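You operate a simulated robot arm through the tools that you are given. There is no shell and no other tool.

You are at the controls of a simulated robot arm. One attempt, no reset.

## Task
Clinch the loose copper tab on to the green element.
Fine: guard fully open, tab on the middle of its top, guard shut, switch on, green button once, switch off. Set down upright: copper tab.
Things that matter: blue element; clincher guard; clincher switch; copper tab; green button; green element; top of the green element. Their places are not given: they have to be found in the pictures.

It is judged by the outcome, as a careful person would: the job done as asked, and still so three seconds after it is handed in. It fails if anything else is knocked over, pushed out of place, dropped, spilled or broken.

## Robot
A 7-joint arm with a two-finger parallel gripper, fixed in place. Base frame: the origin is on the floor under the middle of its stand, x ahead of it, y to its left, z up. Readings come in m, degrees, newtons and seconds.
It reaches about 1.247 m from its shoulder. Its first joint turns from -132.0 to 132.0 degrees. Payload 3.91 kg.
The TCP is the grasp point between the finger pads, 0.03 m short of the fingertips. In the tool frame z runs along the fingers and y along their closing line. Largest opening 0.11 m; finger width 0.02, thickness 0.01; the body of the gripper, 0.048 by 0.112 m, starts 0.055 m behind the TCP.
Orientation is that of the tool frame in the base frame, as [roll, pitch, yaw] about the fixed x, y, z axes, in that order (R = Rz(yaw) Ry(pitch) Rx(roll)). With the fingers straight down and closing along the base's y, the tool's x points along the base's -x, its y along +y and its z along -z.

## Interface
- The arm moves only by the tool jog_arm. Its argument "commands" is one flat list of numbers, 7 for each row, row after row: the opening, from 0 (shut) to 1 (fully open), then the shift along the base's x, y, z in m, then the turn, a rotation vector about the base's x, y, z in rad. In form: [jaw, tx, ty, tz, wx, wy, wz, jaw, tx, ty, tz, wx, wy, wz, ...]. A call has 1 to 20 rows; each row is the pose to reach, as a shift and turn from the pose commanded when the call began. Rows are played at 5 a second. More than 0.05 m and 8.6 degrees between two rows, or a gripper value outside its range, and nothing of the call is played. A pose out of reach is approached as far as the arm can. The call stops where the force on the tool passes 40 N (or 10 N more than at its start, if that is more) or the arm is blocked; 0.2 s more then pass. The fingers move at their own pace (about 0.108 m/s each) and stop on an object; they squeeze with about 31 N. The grip force told is the motor's: it shows also when the fingers shut on nothing. Time passes only in rows, and 0.2 s behind the last, so rows that repeat a pose let the fingers close. The reply holds the time, the measured pose of the TCP, the force on the tool along the base axes, the opening and the grip force, in the units named above and with some noise, with the torque about the TCP (base axes, N m) and any sound that the robot's microphone picked up.
- Cameras (640 x 400 px; columns grow to the right, rows downward): "scene" is fixed at [0.2209, 0.4992, 1.6539]; the picture's right is [-0.39, -0.92, 0.00], its down [-0.51, 0.22, -0.83] and it looks along [0.77, -0.32, -0.55] (base axes); focal length 275 px, centre (320, 200). "wrist" rides on the gripper at [0.072, 0.017, -0.103] in the tool frame; the picture's right is [-0.23, 0.97, 0.00], its down [-0.76, -0.18, -0.62] and it looks along [-0.61, -0.14, 0.78] (tool axes); focal length 222 px, centre (320, 200).
- get_image(camera): a new picture of that camera. No time passes.
- point_at(camera, pixels): for up to 12 pixels [column, row] of the newest picture of that camera ("zoom" is the newest enlarged one), the place [x, y, z] in the base frame of the surface seen there, good to about 0.002 m. No time passes.
- enlarge(camera, box): a new picture of the part [left, top, right, bottom] of that camera's present view, enlarged. No time passes.
- finish_job(): hands the job in; it is judged then, once.

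Unless the task says otherwise, let go and move clear before handing in.

The tools are called after "Request:" as a command line: name --argument value ..., lists and objects as JSON in quotes. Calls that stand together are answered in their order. jog_arm: Moves the arm, as the interface text tells. Its arguments: {"type":"object","properties":{"commands":{"type":"array","items":{"type":"number"}}},"required":["commands"]} The other tools are called the same way: get_image (camera) takes a picture; point_at (camera, pixels) gives the place of the surface under pixels of a picture; enlarge (camera, box) takes an enlarged picture of a part of a camera's view; finish_job () hands the job in.

At the start:

```text
time_s: 0.0
ee_pos: [0.4169, 0.3571, 1.5141]
tool_rot: [180.0, 0.0, -180.0]
contact_force: [-0.3, -0.2, 0.2]
ft_torque: [0.01, 0.02, -0.01]
finger_gap: 0.1102
finger_force: 0.0
```

scene: 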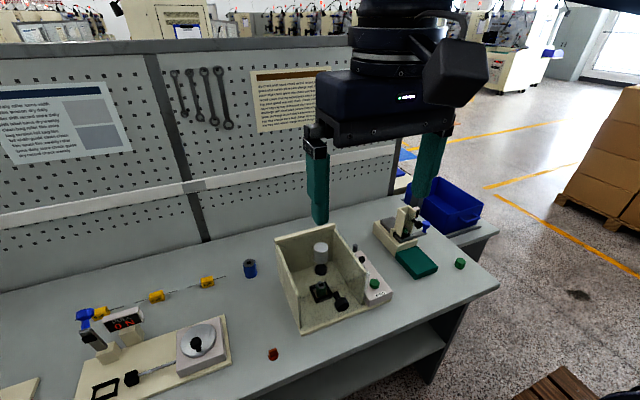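
wrist: 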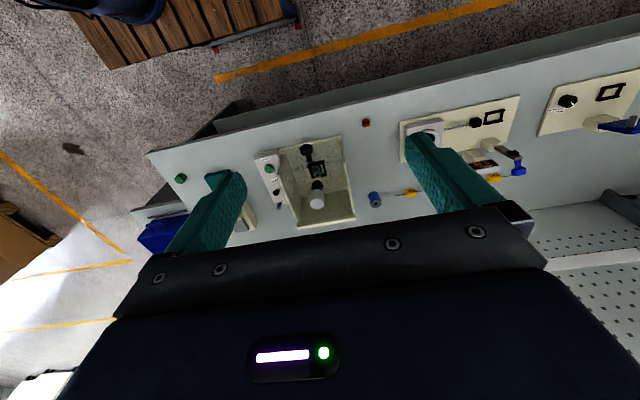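

The first pictures show a bench with a box-like machine around scene pixel (330,280), a small reddish object at (272,354), a blue element at (250,268) and a green element at (460,263). I will enlarge the key areas first.

Request:
enlarge --camera "scene" --box '[240, 200, 420, 370]'

Request:
enlarge --camera "scene" --box '[360, 180, 500, 300]'

Request:
enlarge --camera "wrist" --box '[240, 100, 400, 240]'

Request:
enlarge --camera "scene" --box '[60, 240, 300, 400]'

```text
2.35 times, centred on (330, 285) of scene
```

zoom: 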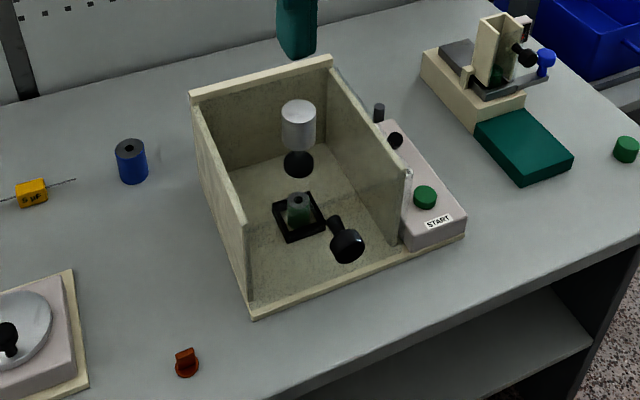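

```text
3.33 times, centred on (430, 240) of scene
```

zoom: 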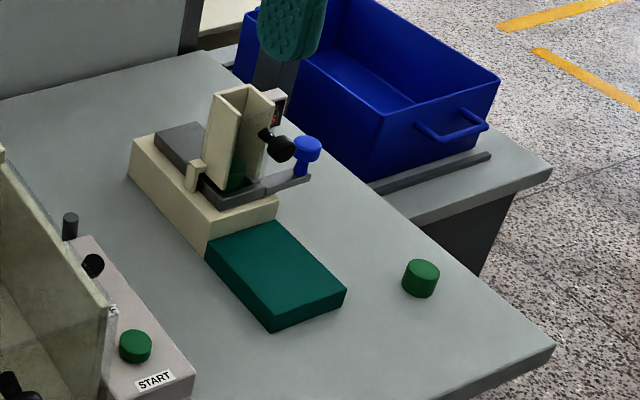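

```text
2.86 times, centred on (320, 170) of wrist
```

zoom: 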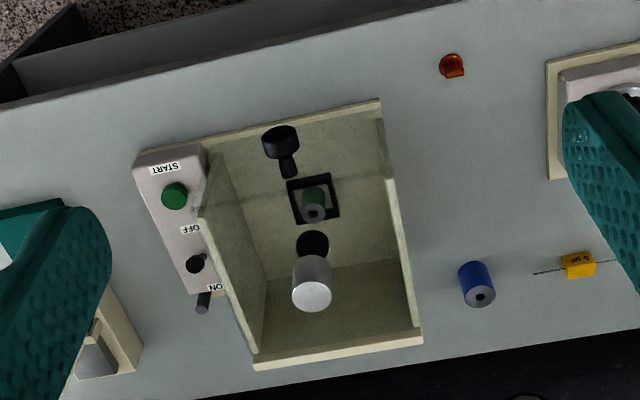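

```text
2.50 times, centred on (180, 320) of scene
```

zoom: 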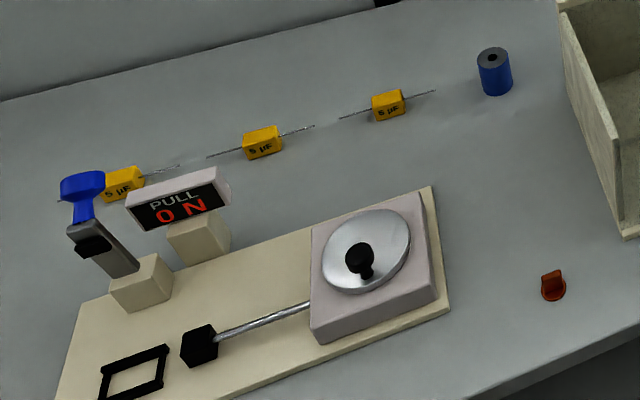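

The clincher looks like the box at zoom (300,190), with a green element in its black nest and a black knob, possibly the guard handle. I will read the places of the main features.

Request:
enlarge --camera "scene" --box '[270, 215, 400, 335]'

Request:
point_at --camera "scene" --pixels '[[272, 354], [250, 268], [460, 263], [320, 250], [321, 268], [320, 290], [342, 303], [375, 284], [366, 256], [361, 247], [300, 332], [278, 240]]'

Request:
enlarge --camera "wrist" --box '[250, 125, 360, 235]'

Request:
point_at --camera "wrist" --pixels '[[308, 148], [308, 158], [318, 168], [318, 200], [269, 168], [277, 192], [279, 204], [341, 140], [352, 215], [298, 224], [310, 164], [330, 180]]'

```text
3.33 times, centred on (335, 275) of scene
```

zoom: 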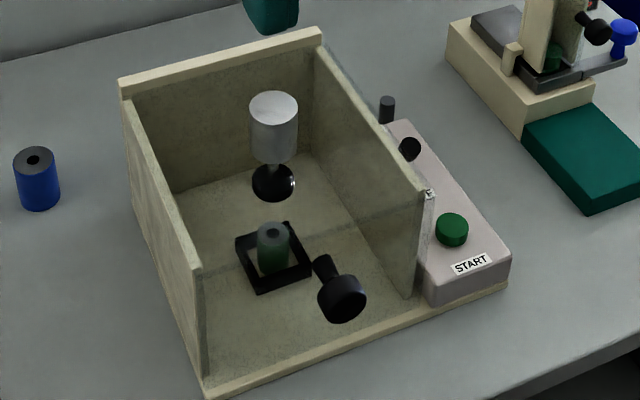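

```text
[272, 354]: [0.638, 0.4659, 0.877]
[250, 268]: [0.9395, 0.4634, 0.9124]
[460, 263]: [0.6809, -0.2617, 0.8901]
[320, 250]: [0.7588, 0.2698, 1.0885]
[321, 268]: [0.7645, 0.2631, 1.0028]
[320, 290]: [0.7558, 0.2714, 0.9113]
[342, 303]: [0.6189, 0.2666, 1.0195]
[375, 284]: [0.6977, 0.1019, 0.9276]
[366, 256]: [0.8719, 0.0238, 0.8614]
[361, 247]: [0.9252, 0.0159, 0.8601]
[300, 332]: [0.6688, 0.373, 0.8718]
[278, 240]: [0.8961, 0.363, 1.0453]
```

```text
3.64 times, centred on (305, 180) of wrist
```

zoom: 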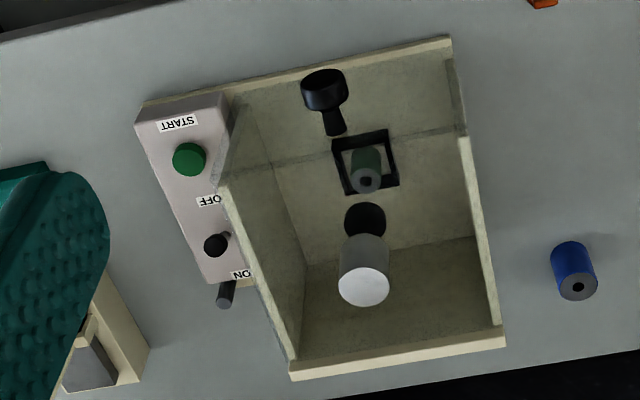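

```text
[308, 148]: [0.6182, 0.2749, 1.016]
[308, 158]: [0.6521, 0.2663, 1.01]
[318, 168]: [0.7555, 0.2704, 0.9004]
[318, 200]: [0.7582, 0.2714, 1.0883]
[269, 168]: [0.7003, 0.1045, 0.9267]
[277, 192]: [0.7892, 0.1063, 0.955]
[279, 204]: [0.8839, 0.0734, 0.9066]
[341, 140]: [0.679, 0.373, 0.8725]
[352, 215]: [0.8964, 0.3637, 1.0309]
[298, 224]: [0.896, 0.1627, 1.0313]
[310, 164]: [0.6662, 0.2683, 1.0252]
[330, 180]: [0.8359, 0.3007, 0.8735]
```

The transparent front panel (the guard) carries the knob at about (0.618, 0.27, 1.02), the green element is in the nest near (0.756, 0.27, 0.91), and the press head is right above it. I will move the wrist camera closer to see the guard and hinge.

Request:
jog_arm --commands '[1, 0, -0.0125, -0.038, 0, 0, 0, 1, 0, -0.025, -0.076, 0, 0, 0, 1, 0, -0.0375, -0.114, 0, 0, 0, 1, 0, -0.05, -0.152, 0, 0, 0, 1, 0, -0.0625, -0.19, 0, 0, 0, 1, 0, -0.075, -0.228, 0, 0, 0, 1, 0, -0.0875, -0.264, 0, 0, 0, 1, 0, -0.0875, -0.264, 0, 0, 0]'

Request:
get_image --camera "wrist"

Request:
get_image --camera "scene"

```text
time_s: 1.8
ee_pos: [0.4186, 0.2697, 1.2504]
tool_rot: [180.0, 0.0, -179.9]
contact_force: [-0.4, 0.4, 0.3]
ft_torque: [-0.02, 0.02, 0.0]
finger_gap: 0.11
finger_force: 0.2
```

```text
taken
```

wrist: 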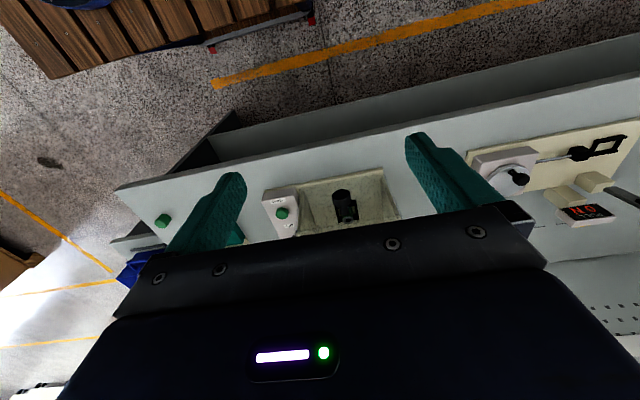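

```text
taken
```

scene: 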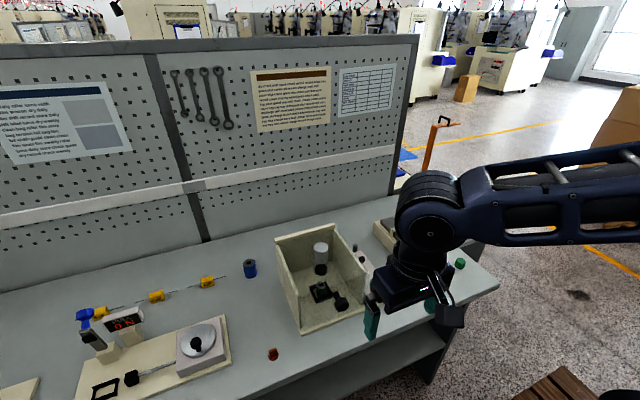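

The clincher is at wrist pixel (340,205), seen upside down between the fingers. I will enlarge it.

Request:
enlarge --camera "wrist" --box '[250, 155, 410, 255]'

Request:
enlarge --camera "scene" --box '[265, 220, 385, 340]'

```text
4.00 times, centred on (330, 205) of wrist
```

zoom: 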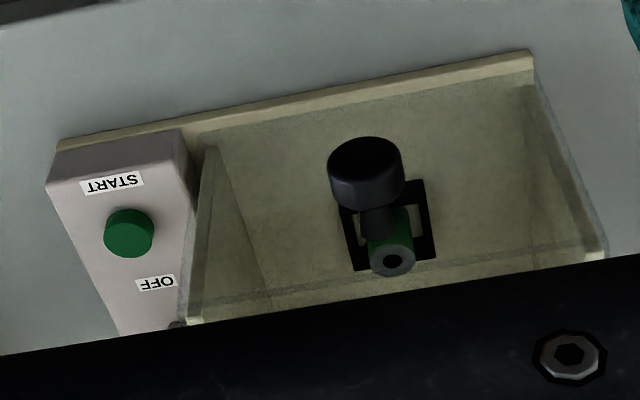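

```text
3.33 times, centred on (325, 280) of scene
```

zoom: 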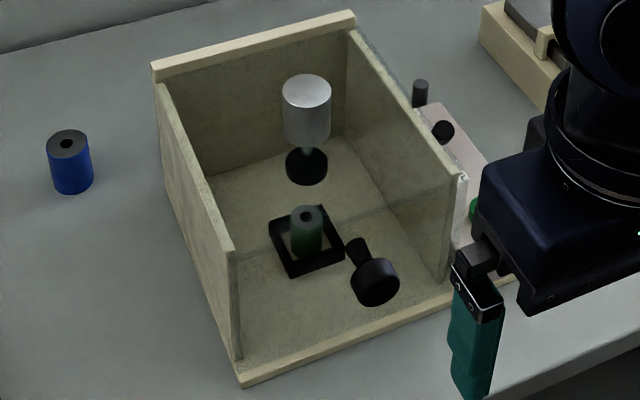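

The panel top edge appears as a faint line from zoom (235,255) to (455,180); there is something light at (462,182). I will measure along it, and other parts.

Request:
point_at --camera "zoom" --pixels '[[236, 258], [300, 236], [345, 218], [400, 200], [445, 182], [462, 182], [232, 300], [300, 300], [420, 250], [374, 283], [357, 250], [240, 345]]'

Request:
enlarge --camera "scene" --box '[330, 240, 370, 280]'

Request:
enlarge --camera "scene" --box '[260, 340, 290, 370]'

```text
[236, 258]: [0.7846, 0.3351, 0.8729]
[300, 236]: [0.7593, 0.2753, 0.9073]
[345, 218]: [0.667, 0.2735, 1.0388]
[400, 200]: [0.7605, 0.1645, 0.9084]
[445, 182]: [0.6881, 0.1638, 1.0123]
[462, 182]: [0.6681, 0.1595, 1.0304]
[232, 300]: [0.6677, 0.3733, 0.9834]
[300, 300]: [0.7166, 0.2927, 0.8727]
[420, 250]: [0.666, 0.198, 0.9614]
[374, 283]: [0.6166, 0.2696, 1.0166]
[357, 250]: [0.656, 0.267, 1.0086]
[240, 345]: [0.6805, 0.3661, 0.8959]
```

```text
10.00 times, centred on (350, 260) of scene
```

zoom: 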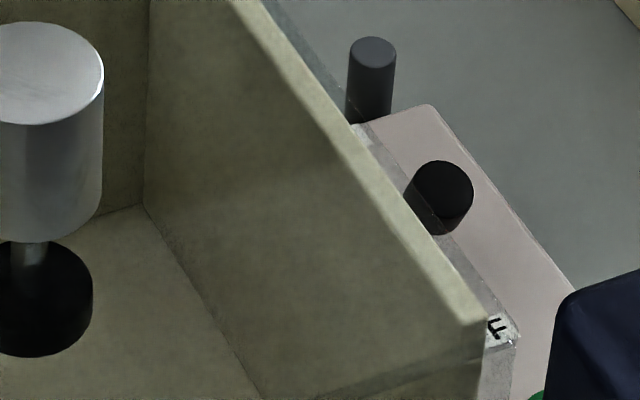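

```text
13.33 times, centred on (275, 355) of scene
```

zoom: 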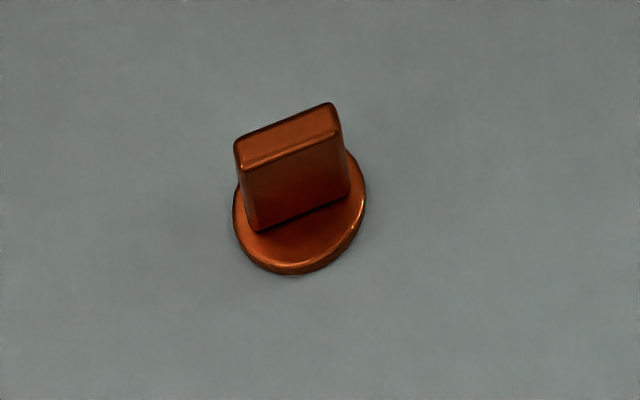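

The panel is at x≈0.667 and the copper tab is a disc with a standing fin. There also seems to be a clear side strip outside the right wall; I'll bring the wrist camera over the control box to see the switch.

Request:
jog_arm --commands '[1, 0.0356, -0.0177, -0.007, 0, 0, 0, 1, 0.0711, -0.0354, -0.0143, 0, 0, 0, 1, 0.1067, -0.0531, -0.0214, 0, 0, 0, 1, 0.1423, -0.0709, -0.0286, 0, 0, 0, 1, 0.1779, -0.0886, -0.0357, 0, 0, 0, 1, 0.2134, -0.1063, -0.0429, 0, 0, 0, 1, 0.249, -0.124, -0.05, 0, 0, 0, 1, 0.249, -0.124, -0.05, 0, 0, 0]'

Request:
get_image --camera "wrist"

Request:
enlarge --camera "wrist" --box '[220, 60, 420, 220]'

```text
time_s: 3.6
ee_pos: [0.6653, 0.143, 1.2]
tool_rot: [179.9, 0.0, 179.9]
contact_force: [0.2, -0.1, 0.6]
ft_torque: [0.01, -0.04, 0.06]
finger_gap: 0.1101
finger_force: 0.1
```

```text
taken
```

wrist: 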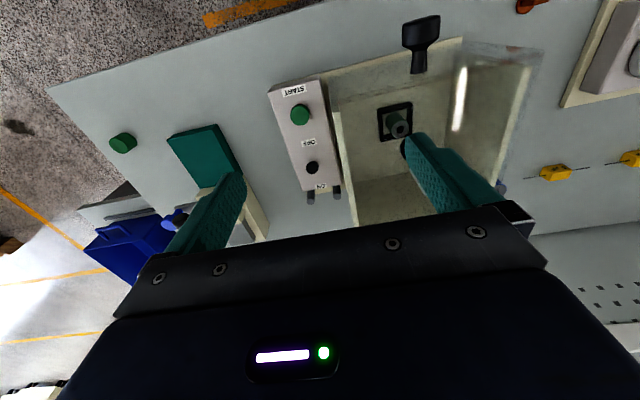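

```text
2.50 times, centred on (320, 140) of wrist
```

zoom: 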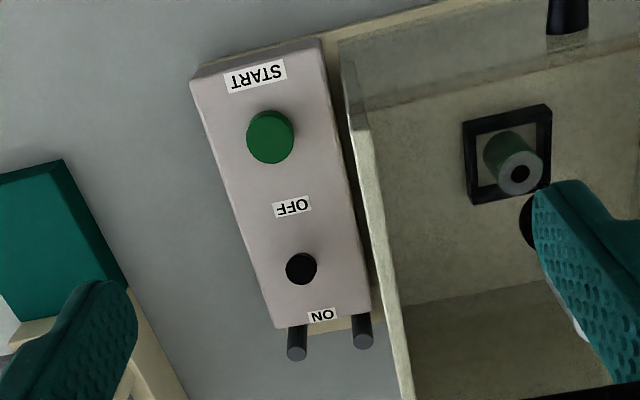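

Clear view: START button at zoom (270,137), OFF label (291,207), black switch lever (301,268), ON label (322,315), two grey posts behind. I will measure these.

Request:
point_at --camera "zoom" --pixels '[[270, 137], [291, 207], [301, 268], [322, 315], [298, 352], [362, 340], [225, 130], [340, 150], [310, 240], [285, 290], [519, 172], [500, 150]]'

Request:
enlarge --camera "wrist" --box '[320, 0, 560, 160]'

Request:
enlarge --camera "wrist" --box '[270, 120, 360, 210]'

Request:
get_image --camera "scene"

```text
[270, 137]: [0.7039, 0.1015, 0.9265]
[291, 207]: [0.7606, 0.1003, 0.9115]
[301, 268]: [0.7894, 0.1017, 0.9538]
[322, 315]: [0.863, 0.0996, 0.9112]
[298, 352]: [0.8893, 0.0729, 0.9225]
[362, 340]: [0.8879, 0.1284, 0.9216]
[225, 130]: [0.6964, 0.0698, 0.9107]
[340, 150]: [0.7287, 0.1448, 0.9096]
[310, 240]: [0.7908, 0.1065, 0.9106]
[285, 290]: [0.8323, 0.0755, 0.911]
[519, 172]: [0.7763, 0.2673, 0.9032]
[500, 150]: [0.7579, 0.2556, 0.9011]
```

```text
2.50 times, centred on (440, 80) of wrist
```

zoom: 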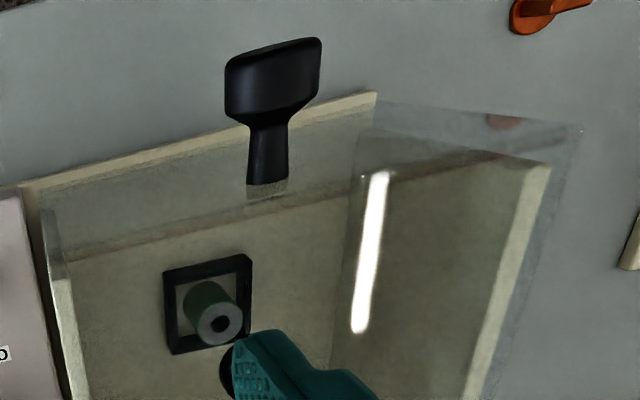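

```text
4.44 times, centred on (315, 165) of wrist
```

zoom: 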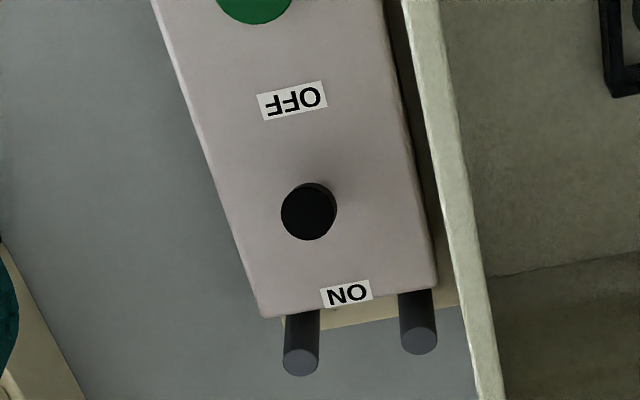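

```text
taken
```

scene: 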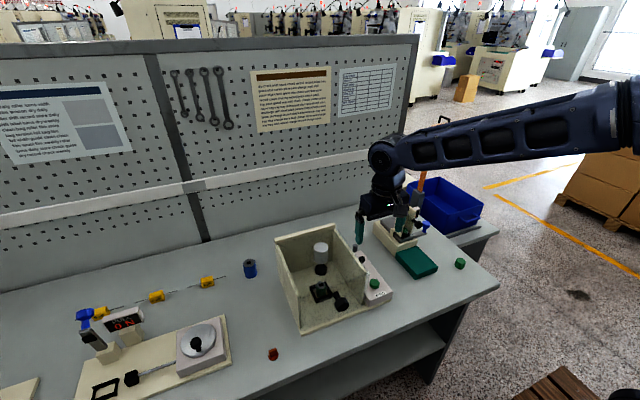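

The guard looks like a clear hood: a front panel at x≈0.667 with a paddle handle plus clear sides outside the walls, so it probably swings up about a rear hinge. I will check the rear corners and measure the handle.

Request:
point_at --camera "wrist" --pixels '[[411, 27], [447, 17], [447, 29], [412, 45], [425, 35], [424, 60], [432, 60], [428, 71], [551, 52], [545, 70], [525, 100], [515, 45]]'

Request:
enlarge --camera "scene" --box '[320, 210, 380, 260]'

Request:
enlarge --camera "scene" --box '[265, 225, 325, 275]'

Request:
enlarge --camera "scene" --box '[280, 270, 350, 340]'

```text
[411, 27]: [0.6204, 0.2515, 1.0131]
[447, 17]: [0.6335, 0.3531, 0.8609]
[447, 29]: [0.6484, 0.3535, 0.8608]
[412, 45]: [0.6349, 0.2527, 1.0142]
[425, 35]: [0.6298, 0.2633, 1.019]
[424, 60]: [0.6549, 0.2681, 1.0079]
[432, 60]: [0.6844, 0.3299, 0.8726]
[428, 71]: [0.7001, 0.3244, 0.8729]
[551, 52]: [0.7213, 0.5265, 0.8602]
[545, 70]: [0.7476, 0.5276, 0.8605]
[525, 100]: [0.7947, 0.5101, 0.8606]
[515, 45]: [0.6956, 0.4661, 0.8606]
```

```text
8.00 times, centred on (350, 235) of scene
```

zoom: 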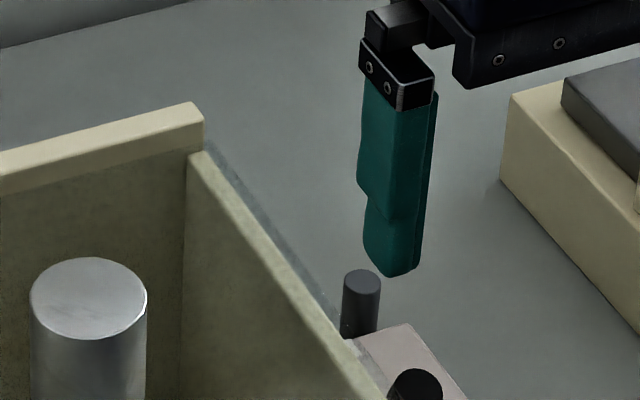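

```text
8.00 times, centred on (295, 250) of scene
```

zoom: 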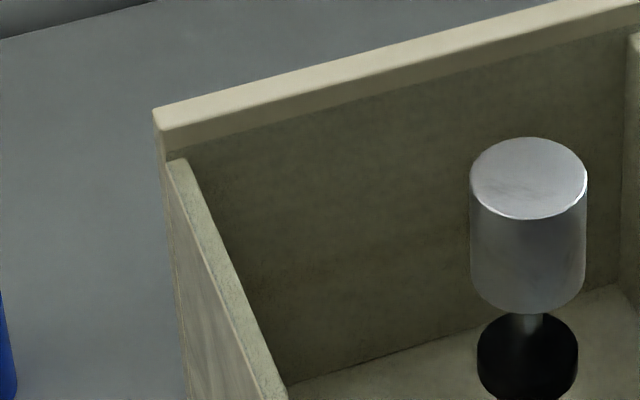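

```text
5.71 times, centred on (315, 305) of scene
```

zoom: 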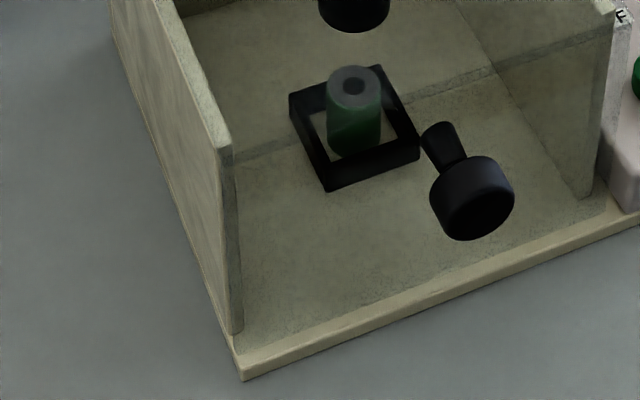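

The handle is a round knob on a stem near (0.62, 0.27, 1.0), guard sides run back to the rear wall. I will measure the knob and press die more precisely, and the tab and surroundings.

Request:
point_at --camera "scene" --pixels '[[342, 307], [342, 304], [341, 299], [336, 304], [348, 305], [341, 311], [335, 293], [321, 272], [318, 272], [325, 272], [321, 256], [321, 261]]'

Request:
enlarge --camera "scene" --box '[310, 235, 360, 315]'

```text
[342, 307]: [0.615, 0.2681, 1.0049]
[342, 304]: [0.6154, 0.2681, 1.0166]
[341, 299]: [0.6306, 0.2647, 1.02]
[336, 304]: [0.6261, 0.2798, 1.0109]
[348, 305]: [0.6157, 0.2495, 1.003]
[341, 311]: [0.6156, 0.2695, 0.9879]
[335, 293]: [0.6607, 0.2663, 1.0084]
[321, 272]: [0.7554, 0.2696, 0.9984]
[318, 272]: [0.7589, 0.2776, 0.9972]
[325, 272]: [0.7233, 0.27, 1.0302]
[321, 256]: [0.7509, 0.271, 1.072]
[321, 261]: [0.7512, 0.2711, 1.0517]
```

```text
5.00 times, centred on (335, 275) of scene
```

zoom: 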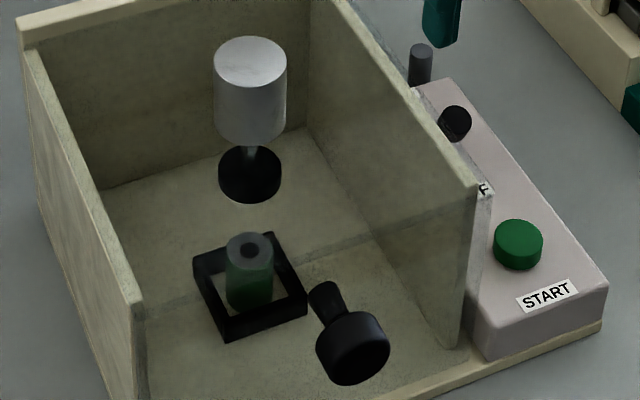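

The knob face is at x=0.6155, centred at about (0.625, 0.269, 1.0) with radius 0.019. I will go above it and come down with open jaws straddling it.

Request:
jog_arm --commands '[1, -0.0134, 0.042, 0, 0, 0, 0, 1, -0.0269, 0.084, 0, 0, 0, 0, 1, -0.0403, 0.126, 0, 0, 0, 0, 1, -0.0403, 0.126, -0.035, 0, 0, 0, 1, -0.0403, 0.126, -0.07, 0, 0, 0, 1, -0.0403, 0.126, -0.105, 0, 0, 0, 1, -0.0403, 0.126, -0.14, 0, 0, 0, 1, -0.0403, 0.126, -0.17, 0, 0, 0, 1, -0.0403, 0.126, -0.2, 0, 0, 0, 1, -0.0403, 0.126, -0.2, 0, 0, 0]'

Request:
get_image --camera "scene"

Request:
get_image --camera "wrist"

```text
time_s: 5.8
ee_pos: [0.6292, 0.2703, 1.0002]
tool_rot: [180.0, 0.0, 179.9]
contact_force: [-0.5, 0.8, -1.2]
ft_torque: [-0.02, 0.0, 0.0]
finger_gap: 0.11
finger_force: 0.1
```

```text
taken
```

scene: 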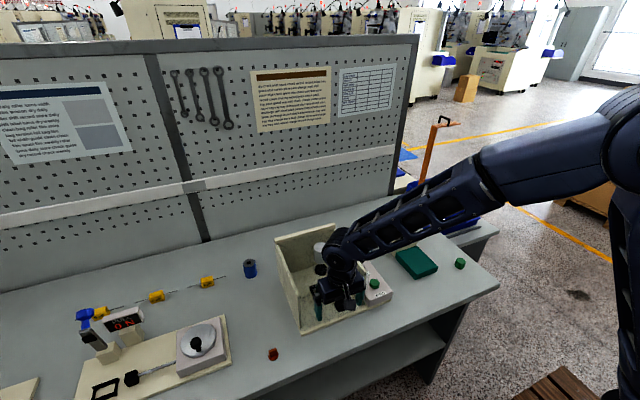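

```text
taken
```

wrist: 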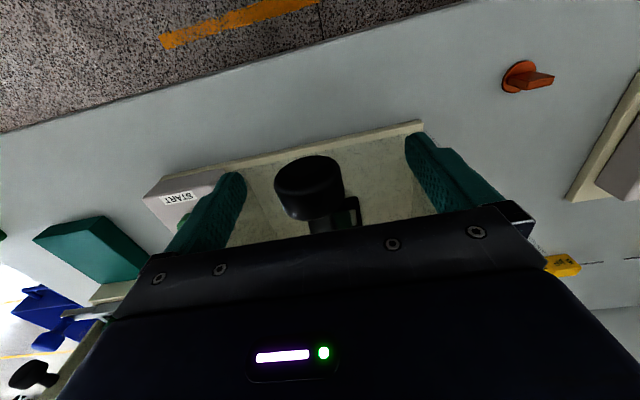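

The knob sits between the fingers at wrist pixel (310,185), with no contact force. I will close on it.

Request:
jog_arm --commands '[0, 0, 0, 0, 0, 0, 0, 0, 0, 0, 0, 0, 0, 0, 0, 0, 0, 0, 0, 0, 0, 0, 0, 0, 0, 0, 0, 0]'

Request:
get_image --camera "wrist"

```text
time_s: 6.5
ee_pos: [0.6284, 0.2649, 0.9993]
tool_rot: [-179.6, -0.2, 179.8]
contact_force: [-4.3, -12.8, 8.1]
ft_torque: [0.12, 0.15, 0.66]
finger_gap: 0.0375
finger_force: 44.9
stopped in row 3: the force on the tool passed its limit at 45 N (the readings are from after the stop); the commanded pose is now the measured one
```

```text
taken
```

wrist: 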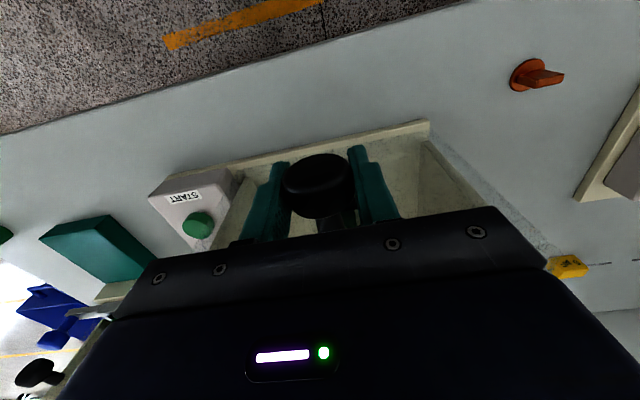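

The grip holds the knob with a gap of 0.0375 m; a side force of about 13 N remains. I will hold still once to see the settled force.

Request:
jog_arm --commands '[0, 0, 0, 0, 0, 0, 0, 0, 0, 0, 0, 0, 0, 0]'

```text
time_s: 7.1
ee_pos: [0.6276, 0.2647, 1.0016]
tool_rot: [-179.8, -0.2, 179.8]
contact_force: [-6.6, -17.8, 10.9]
ft_torque: [-0.12, 0.12, 0.67]
finger_gap: 0.0372
finger_force: 45.1
```

Force on the tool is about 18 N toward -y, so the knob centre is a bit further to -y. I will ease by 3 mm that way.

Request:
jog_arm --commands '[0, 0, -0.0015, 0, 0, 0, 0, 0, 0, -0.003, 0, 0, 0, 0, 0, 0, -0.003, 0, 0, 0, 0]'

```text
time_s: 7.9
ee_pos: [0.6279, 0.2649, 0.9993]
tool_rot: [-179.8, 0.0, 179.9]
contact_force: [-0.9, 16.0, 6.7]
ft_torque: [0.3, 0.29, 0.25]
finger_gap: 0.0374
finger_force: 45.0
```

Force swung to +16 N for 3 mm, so the neutral point is about halfway. I will recentre and try a 4 mm lift to feel how the guard moves.

Request:
jog_arm --commands '[0, 0, 0.0014, 0, 0, 0, 0, 0, 0, 0.0014, 0, 0, 0, 0, 0, 0, 0.0014, 0.002, 0, 0, 0, 0, 0, 0.0014, 0.004, 0, 0, 0, 0, 0, 0.0014, 0.004, 0, 0, 0]'

```text
time_s: 9.1
ee_pos: [0.6286, 0.2657, 1.002]
tool_rot: [-179.7, -0.3, 179.8]
contact_force: [-17.9, 13.8, -9.4]
ft_torque: [-0.1, 1.04, 0.37]
finger_gap: 0.0377
finger_force: 44.8
```

Lifting gave only -9 N in z but -18 N in x, which suggests a rear hinge a bit above the knob. I will continue up with a slight move toward -x and watch the forces.

Request:
jog_arm --commands '[0, -0.0015, 0.0005, 0.002, 0, 0, 0, 0, -0.002, 0.001, 0.005, 0, 0, 0, 0, -0.002, 0.001, 0.005, 0, 0, 0]'

```text
time_s: 9.9
ee_pos: [0.6278, 0.2662, 1.0097]
tool_rot: [-179.6, -0.2, 179.6]
contact_force: [-2.3, -12.1, -8.4]
ft_torque: [-0.17, 1.09, 0.41]
finger_gap: 0.0376
finger_force: 44.6
```

The guard is lifting (about 8 N of weight, small x force), consistent with a hinge near (0.89, 1.03). I will follow that arc another 14 mm.

Request:
jog_arm --commands '[0, 0, -0.0003, 0.005, 0, 0, 0, 0, 0, -0.0006, 0.01, 0, 0, 0, 0, 0, -0.001, 0.014, 0, 0, 0, 0, 0, -0.001, 0.014, 0, 0, 0]'

Request:
enlarge --camera "scene" --box '[260, 210, 410, 340]'

```text
time_s: 10.9
ee_pos: [0.6264, 0.2653, 1.0227]
tool_rot: [-179.6, -0.2, 179.9]
contact_force: [-6.8, -14.6, -6.4]
ft_torque: [-0.06, 0.76, 0.38]
finger_gap: 0.0375
finger_force: 45.4
```

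```text
3.08 times, centred on (335, 275) of scene
```

zoom: 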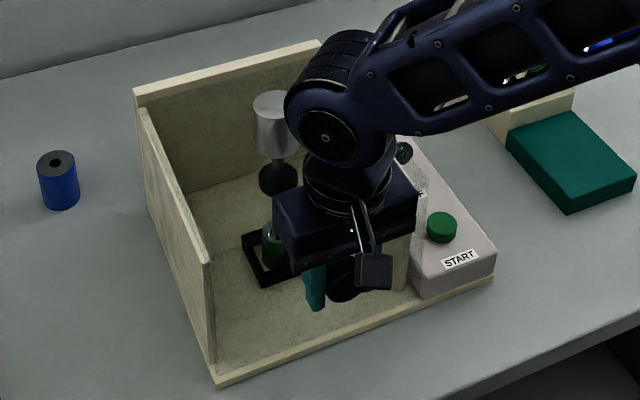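

The guard follows and the forces stay low. I will continue along the arc to about 15 degrees.

Request:
jog_arm --commands '[0, 0, -0.001, 0.008, 0, 0, 0, 0, 0.0003, -0.001, 0.016, 0, 0, 0, 0, 0.0006, -0.001, 0.023, 0, 0, 0, 0, 0.0012, -0.001, 0.031, 0, 0, 0, 0, 0.002, -0.001, 0.038, 0, 0, 0, 0, 0.003, -0.001, 0.0457, 0, 0, 0, 0, 0.003, -0.001, 0.0457, 0, 0, 0]'

```text
time_s: 12.5
ee_pos: [0.6292, 0.2638, 1.0683]
tool_rot: [-179.8, -0.1, 179.8]
contact_force: [-25.0, 27.0, -2.5]
ft_torque: [0.17, 0.66, 0.19]
finger_gap: 0.038
finger_force: 45.1
```

Fx is now -25 N, so the true arc is about 2 mm nearer to me; a refit puts the hinge near (0.88, 1.038). I will correct and go on to about 25 degrees.

Request:
jog_arm --commands '[0, -0.0024, 0.001, 0, 0, 0, 0, 0, -0.0014, 0.001, 0.01, 0, 0, 0, 0, 0.0011, 0.001, 0.0209, 0, 0, 0, 0, 0.0035, 0.001, 0.032, 0, 0, 0, 0, 0.0064, 0.001, 0.0428, 0, 0, 0, 0, 0.0064, 0.001, 0.0428, 0, 0, 0]'

Request:
get_image --camera "wrist"

Request:
enlarge --camera "scene" --box '[260, 180, 410, 340]'

```text
time_s: 13.9
ee_pos: [0.6365, 0.2658, 1.1133]
tool_rot: [-179.7, -0.2, 179.9]
contact_force: [-8.8, 7.0, -3.7]
ft_torque: [0.04, 0.88, 0.01]
finger_gap: 0.0377
finger_force: 44.5
```

```text
taken
```

wrist: 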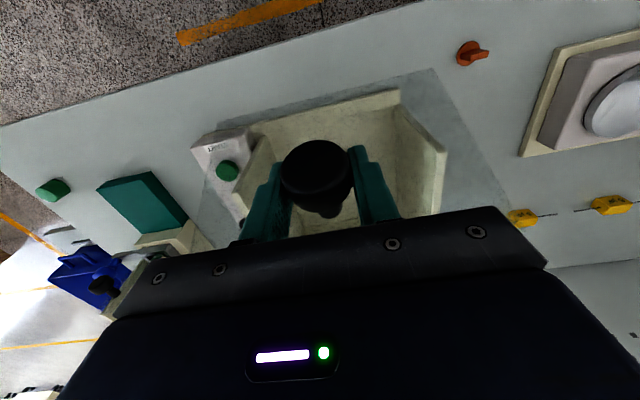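

```text
2.50 times, centred on (335, 260) of scene
```

zoom: 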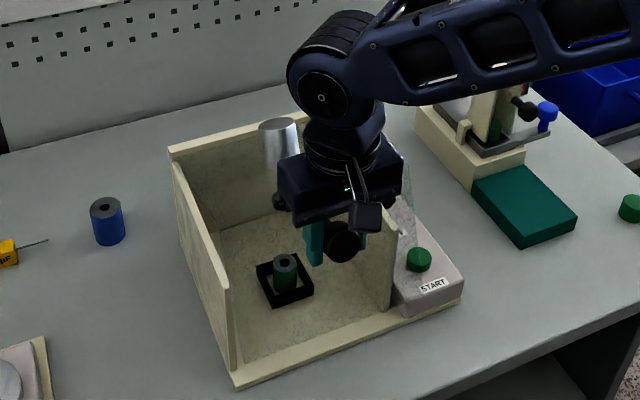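

The guard is rising cleanly with small forces. I will continue along the arc to about 50 degrees.

Request:
jog_arm --commands '[0, 0.0024, 0, 0.0106, 0, 0, 0, 0, 0.0063, 0, 0.0212, 0, 0, 0, 0, 0.0106, 0, 0.0316, 0, 0, 0, 0, 0.0153, 0, 0.0419, 0, 0, 0, 0, 0.0205, 0, 0.0518, 0, 0, 0, 0, 0.0262, 0, 0.0615, 0, 0, 0, 0, 0.0322, 0, 0.0709, 0, 0, 0, 0, 0.0387, 0, 0.0802, 0, 0, 0, 0, 0.0455, 0, 0.089, 0, 0, 0, 0, 0.0528, 0, 0.0977, 0, 0, 0, 0, 0.0528, 0, 0.0977, 0, 0, 0]'

```text
time_s: 16.3
ee_pos: [0.6909, 0.2656, 1.2088]
tool_rot: [-179.7, -0.1, 179.9]
contact_force: [-20.4, -3.6, 7.2]
ft_torque: [-0.04, 1.23, 0.08]
finger_gap: 0.0372
finger_force: 45.9
```

The outward pull of 20 N refines the hinge to about (0.893, 1.039), radius 0.268. I will follow the corrected arc on to about 75 degrees.

Request:
jog_arm --commands '[0, 0.0043, 0, 0.0079, 0, 0, 0, 0, 0.0122, 0, 0.0166, 0, 0, 0, 0, 0.0205, 0, 0.0247, 0, 0, 0, 0, 0.0292, 0, 0.0326, 0, 0, 0, 0, 0.0382, 0, 0.04, 0, 0, 0, 0, 0.0475, 0, 0.047, 0, 0, 0, 0, 0.0571, 0, 0.0537, 0, 0, 0, 0, 0.067, 0, 0.0599, 0, 0, 0, 0, 0.0772, 0, 0.0657, 0, 0, 0, 0, 0.0875, 0, 0.0711, 0, 0, 0, 0, 0.0981, 0, 0.076, 0, 0, 0, 0, 0.0981, 0, 0.076, 0, 0, 0]'

Request:
get_image --camera "scene"

```text
time_s: 18.9
ee_pos: [0.7875, 0.2662, 1.2848]
tool_rot: [-179.7, -0.1, 179.8]
contact_force: [0.1, 0.7, -0.1]
ft_torque: [0.01, -0.01, -0.02]
finger_gap: 0.0
finger_force: 37.6
```

```text
taken
```

scene: 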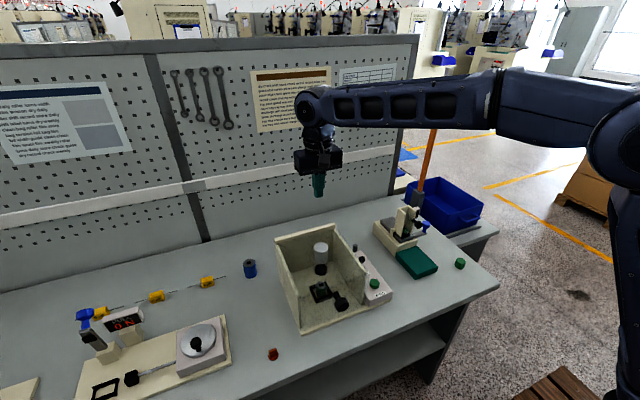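

The gap is 0 and the knob is back at scene pixel (341,302): it slipped out and the guard fell shut. I will check that nothing was disturbed.

Request:
enlarge --camera "scene" --box '[260, 210, 410, 340]'

Request:
point_at --camera "scene" --pixels '[[342, 307], [342, 304], [341, 299], [320, 290], [321, 286], [336, 304], [348, 305], [341, 311]]'

Request:
get_image --camera "wrist"

```text
3.08 times, centred on (335, 275) of scene
```

zoom: 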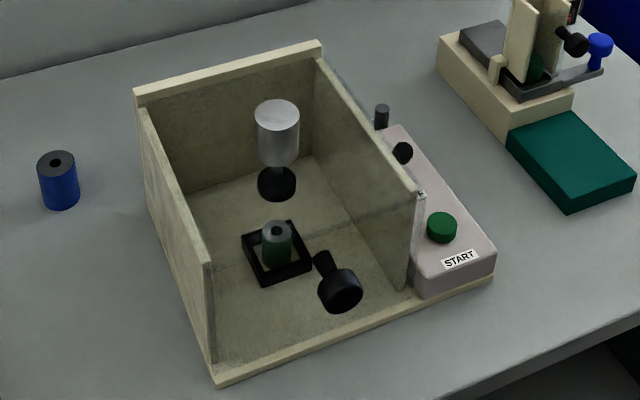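

```text
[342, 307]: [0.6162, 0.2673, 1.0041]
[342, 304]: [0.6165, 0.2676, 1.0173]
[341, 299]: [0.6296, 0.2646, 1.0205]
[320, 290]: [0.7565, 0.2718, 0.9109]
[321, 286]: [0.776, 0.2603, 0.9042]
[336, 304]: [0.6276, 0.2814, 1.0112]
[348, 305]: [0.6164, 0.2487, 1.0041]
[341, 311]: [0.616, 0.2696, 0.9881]
```

```text
taken
```

wrist: 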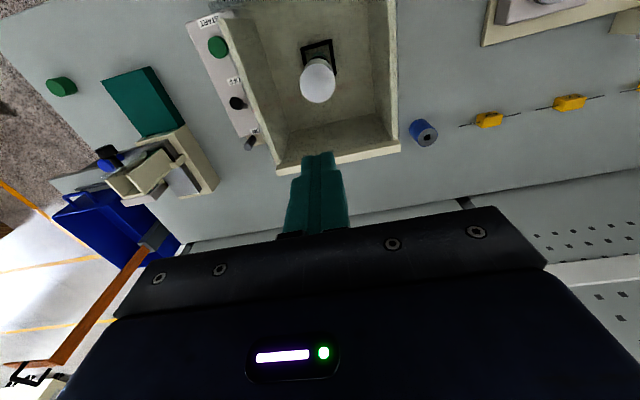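

The guard is shut again and everything is still in place (element upright at (320,288)). I will re-grip the knob with the fingers tilted forward, so that the tool can turn with the guard; first I back off, open and tilt 60 degrees.

Request:
jog_arm --commands '[0, -0.036, 0, -0.0106, 0, 0, 0, 1, -0.072, 0, -0.0212, 0, -0.131, 0, 1, -0.108, 0, -0.0319, 0, -0.262, 0, 1, -0.144, 0, -0.0425, 0, -0.393, 0, 1, -0.18, 0, -0.0531, 0, -0.524, 0, 1, -0.216, 0, -0.0638, 0, -0.655, 0, 1, -0.252, -0.0004, -0.0744, 0, -0.786, 0, 1, -0.2875, -0.0007, -0.085, 0, -0.917, 0, 1, -0.2875, -0.0007, -0.085, 0, -1.047, 0, 1, -0.2875, -0.0007, -0.085, 0, -1.047, 0]'

Request:
get_image --camera "scene"

Request:
get_image --camera "wrist"

```text
time_s: 21.1
ee_pos: [0.4978, 0.2625, 1.2032]
tool_rot: [179.9, 59.9, 179.6]
contact_force: [0.9, 0.2, 0.1]
ft_torque: [0.04, 0.0, 0.01]
finger_gap: 0.11
finger_force: 0.0
```

```text
taken
```

scene: 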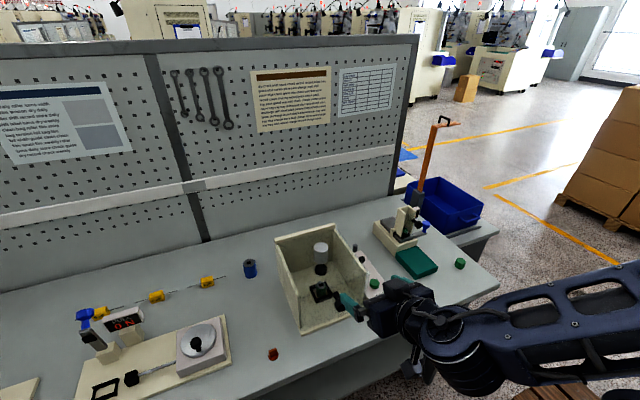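

```text
taken
```

wrist: 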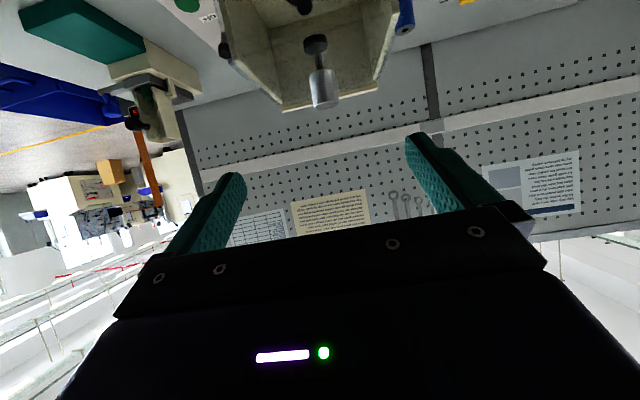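

The tool is tilted 60 degrees and clear. I will come down to a point 8 cm behind the knob along the finger line.

Request:
jog_arm --commands '[1, 0.013, 0.001, -0.039, 0, 0, 0, 1, 0.026, 0.001, -0.078, 0, 0, 0, 1, 0.039, 0.001, -0.117, 0, 0, 0, 1, 0.053, 0.001, -0.157, 0, 0, 0, 1, 0.053, 0.001, -0.157, 0, 0, 0, 1, 0.053, 0.001, -0.157, 0, 0, 0]'

Request:
get_image --camera "scene"

Request:
get_image --camera "wrist"

Request:
enlarge --camera "scene" --box '[270, 220, 420, 345]'

```text
time_s: 22.5
ee_pos: [0.5509, 0.2644, 1.0428]
tool_rot: [180.0, 59.9, 179.6]
contact_force: [1.1, 0.3, 0.2]
ft_torque: [-0.03, -0.06, -0.02]
finger_gap: 0.1101
finger_force: 0.1
```

```text
taken
```

scene: 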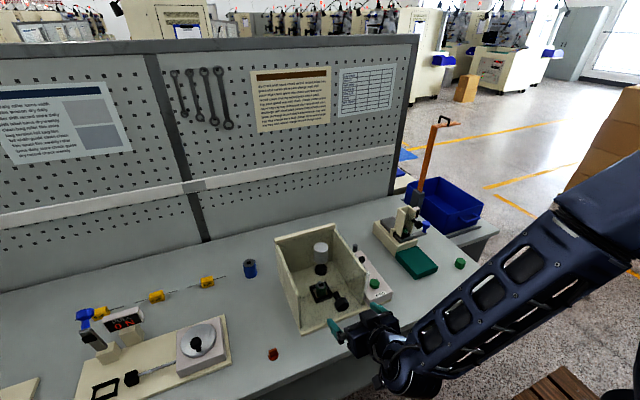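

```text
taken
```

wrist: 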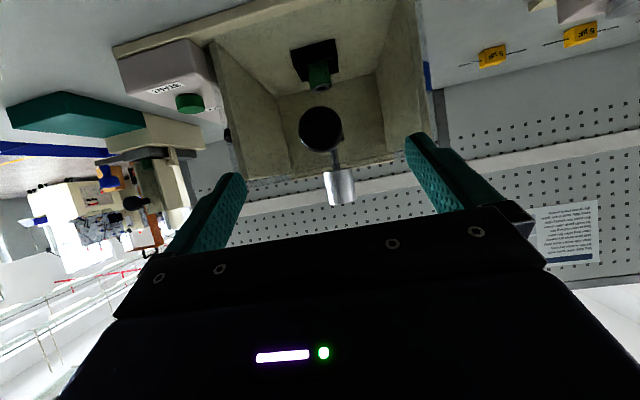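

```text
3.20 times, centred on (345, 282) of scene
```

zoom: 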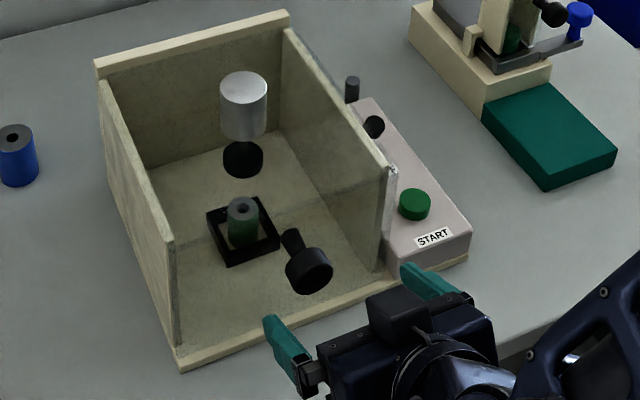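

The knob is centred between the fingers at wrist pixel (320,128). I will advance 8 cm along the finger line around it.

Request:
jog_arm --commands '[1, 0.0235, 0.0005, -0.013, 0, 0, 0, 1, 0.047, 0.001, -0.026, 0, 0, 0, 1, 0.0706, 0.001, -0.0388, 0, 0, 0, 1, 0.0706, 0.001, -0.0388, 0, 0, 0]'

Request:
get_image --camera "wrist"

Request:
enlarge --camera "scene" --box '[290, 250, 410, 345]'

```text
time_s: 23.5
ee_pos: [0.6228, 0.2664, 1.0047]
tool_rot: [179.9, 59.8, 179.6]
contact_force: [0.5, -0.3, 0.4]
ft_torque: [-0.03, -0.01, -0.03]
finger_gap: 0.1101
finger_force: 0.1
```

```text
taken
```

wrist: 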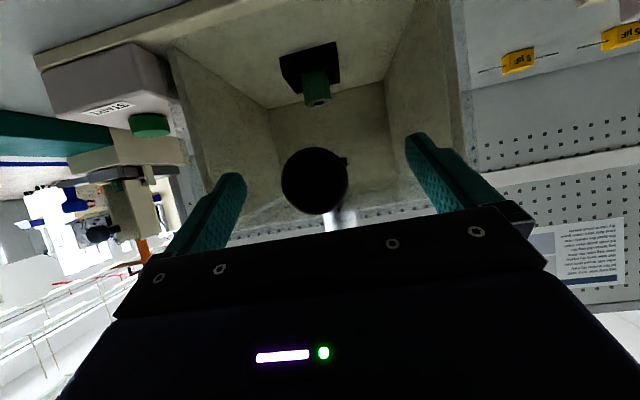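

```text
4.21 times, centred on (350, 298) of scene
```

zoom: 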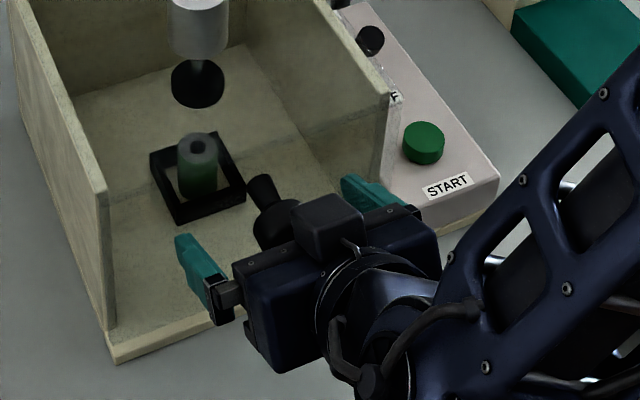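

The knob is between the fingers, but the scene zoom shows a black box on the upper side of the gripper at zoom (330,225); I want its size for later clearance. I will measure it now.

Request:
get_image --camera "scene"

Request:
enlarge --camera "scene" --box '[320, 280, 390, 345]'

Request:
point_at --camera "scene" --pixels '[[352, 304], [346, 305], [352, 298], [358, 301], [352, 309], [357, 306], [347, 300], [340, 313], [365, 303], [340, 325], [355, 318], [352, 312]]'

```text
taken
```

scene: 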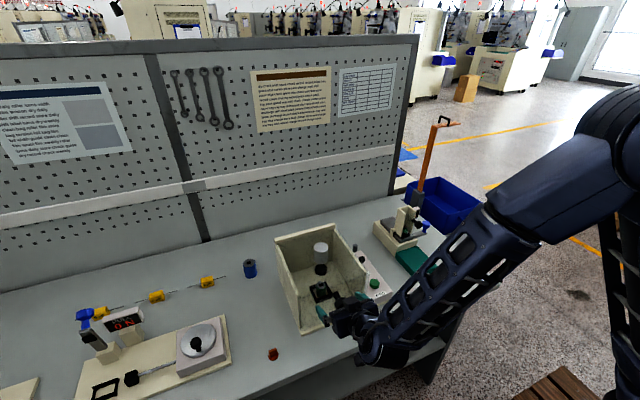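

```text
6.15 times, centred on (355, 312) of scene
```

zoom: 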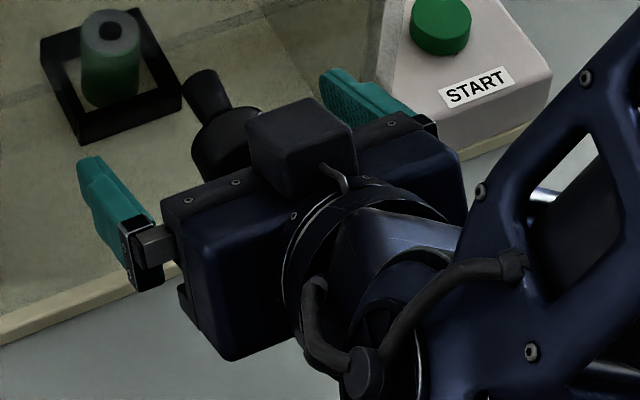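

```text
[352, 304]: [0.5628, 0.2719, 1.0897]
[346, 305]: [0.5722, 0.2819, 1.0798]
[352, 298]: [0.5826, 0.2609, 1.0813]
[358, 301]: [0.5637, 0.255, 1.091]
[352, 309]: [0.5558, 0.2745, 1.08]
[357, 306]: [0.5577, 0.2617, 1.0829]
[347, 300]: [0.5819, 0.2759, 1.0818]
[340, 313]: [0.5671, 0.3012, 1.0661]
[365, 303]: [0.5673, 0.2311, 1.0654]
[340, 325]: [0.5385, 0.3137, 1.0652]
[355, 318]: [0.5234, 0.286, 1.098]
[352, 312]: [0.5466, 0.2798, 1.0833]
```

That box sticks out about 47 mm on the upper side of the tool, so I'll allow for it later. Now I close on the knob.

Request:
jog_arm --commands '[0, 0, -0.001, 0, 0, 0, 0, 0, 0, -0.001, 0, 0, 0, 0, 0, 0, -0.001, 0, 0, 0, 0, 0, 0, -0.001, 0, 0, 0, 0, 0, 0, -0.001, 0, 0, 0, 0]'

Request:
get_image --camera "wrist"

```text
time_s: 24.7
ee_pos: [0.6223, 0.2653, 1.0053]
tool_rot: [180.0, 59.8, 179.6]
contact_force: [0.9, -4.7, 0.1]
ft_torque: [-0.04, -0.08, 0.38]
finger_gap: 0.0376
finger_force: 45.0
```

```text
taken
```

wrist: 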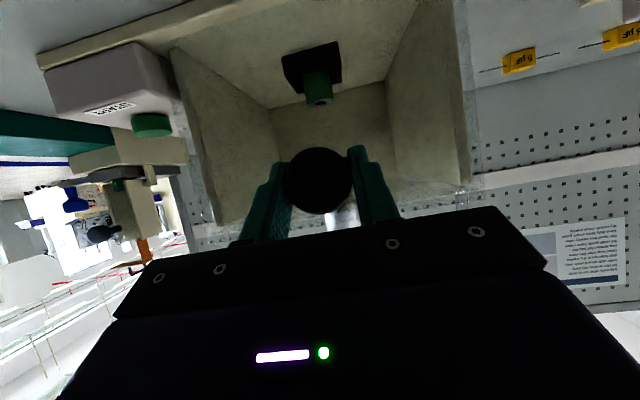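

The grip is centred (gap 0.0376, only 5 N sideways). I will now swing tool and guard together about the hinge, first 15 degrees.

Request:
jog_arm --commands '[0, -0.0014, 0, 0.0142, 0, 0.0524, 0, 0, -0.002, 0, 0.0285, 0, 0.1047, 0, 0, -0.0019, 0, 0.0428, 0, 0.1571, 0, 0, -0.001, 0, 0.057, 0, 0.2094, 0, 0, 0.0006, 0, 0.0712, 0, 0.2618, 0, 0, 0.0006, 0, 0.0712, 0, 0.2618, 0]'

```text
time_s: 26.1
ee_pos: [0.6222, 0.2654, 1.0775]
tool_rot: [-179.9, 44.7, 179.7]
contact_force: [-30.2, 0.2, 2.4]
ft_torque: [0.15, -0.28, 0.32]
finger_gap: 0.0376
finger_force: 45.1
```

Fx of -30 N shows the arc needs to run about 2.5 mm further out; the hinge is nearer (0.894, 1.047). I will correct and swing on to 30 degrees.

Request:
jog_arm --commands '[0, -0.0022, 0, 0.0006, 0, 0, 0, 0, -0.0003, 0, 0.0149, 0, 0.0524, 0, 0, 0.0024, 0, 0.0291, 0, 0.1047, 0, 0, 0.0058, 0, 0.0431, 0, 0.1571, 0, 0, 0.01, 0, 0.0569, 0, 0.2094, 0, 0, 0.0148, 0, 0.0704, 0, 0.2618, 0, 0, 0.0148, 0, 0.0704, 0, 0.2618, 0]'

```text
time_s: 27.7
ee_pos: [0.6383, 0.265, 1.1455]
tool_rot: [-179.6, 29.8, 179.8]
contact_force: [0.0, 15.9, -5.3]
ft_torque: [0.54, 0.79, 0.39]
finger_gap: 0.0376
finger_force: 45.3
```

Forces are near zero on the arc now. I will continue rigidly to 54 degrees, with a 1 mm nudge in y.

Request:
jog_arm --commands '[0, 0.0056, 0.0005, 0.0133, 0, 0.0524, 0, 0, 0.0119, 0.001, 0.0263, 0, 0.1047, 0, 0, 0.0188, 0.001, 0.0389, 0, 0.1571, 0, 0, 0.0264, 0.001, 0.0512, 0, 0.2094, 0, 0, 0.0346, 0.001, 0.063, 0, 0.2618, 0, 0, 0.0434, 0.001, 0.0744, 0, 0.3142, 0, 0, 0.0528, 0.001, 0.0854, 0, 0.3665, 0, 0, 0.0627, 0.001, 0.0958, 0, 0.4189, 0, 0, 0.0627, 0.001, 0.0958, 0, 0.4189, 0]'

Request:
get_image --camera "scene"

```text
time_s: 29.7
ee_pos: [0.7005, 0.2658, 1.245]
tool_rot: [-179.7, 5.8, 179.8]
contact_force: [-21.7, -0.9, 16.0]
ft_torque: [0.08, 0.41, 0.34]
finger_gap: 0.0379
finger_force: 44.9
```

```text
taken
```

scene: 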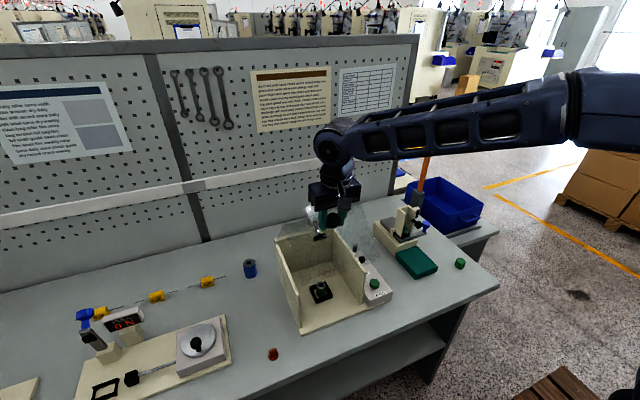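

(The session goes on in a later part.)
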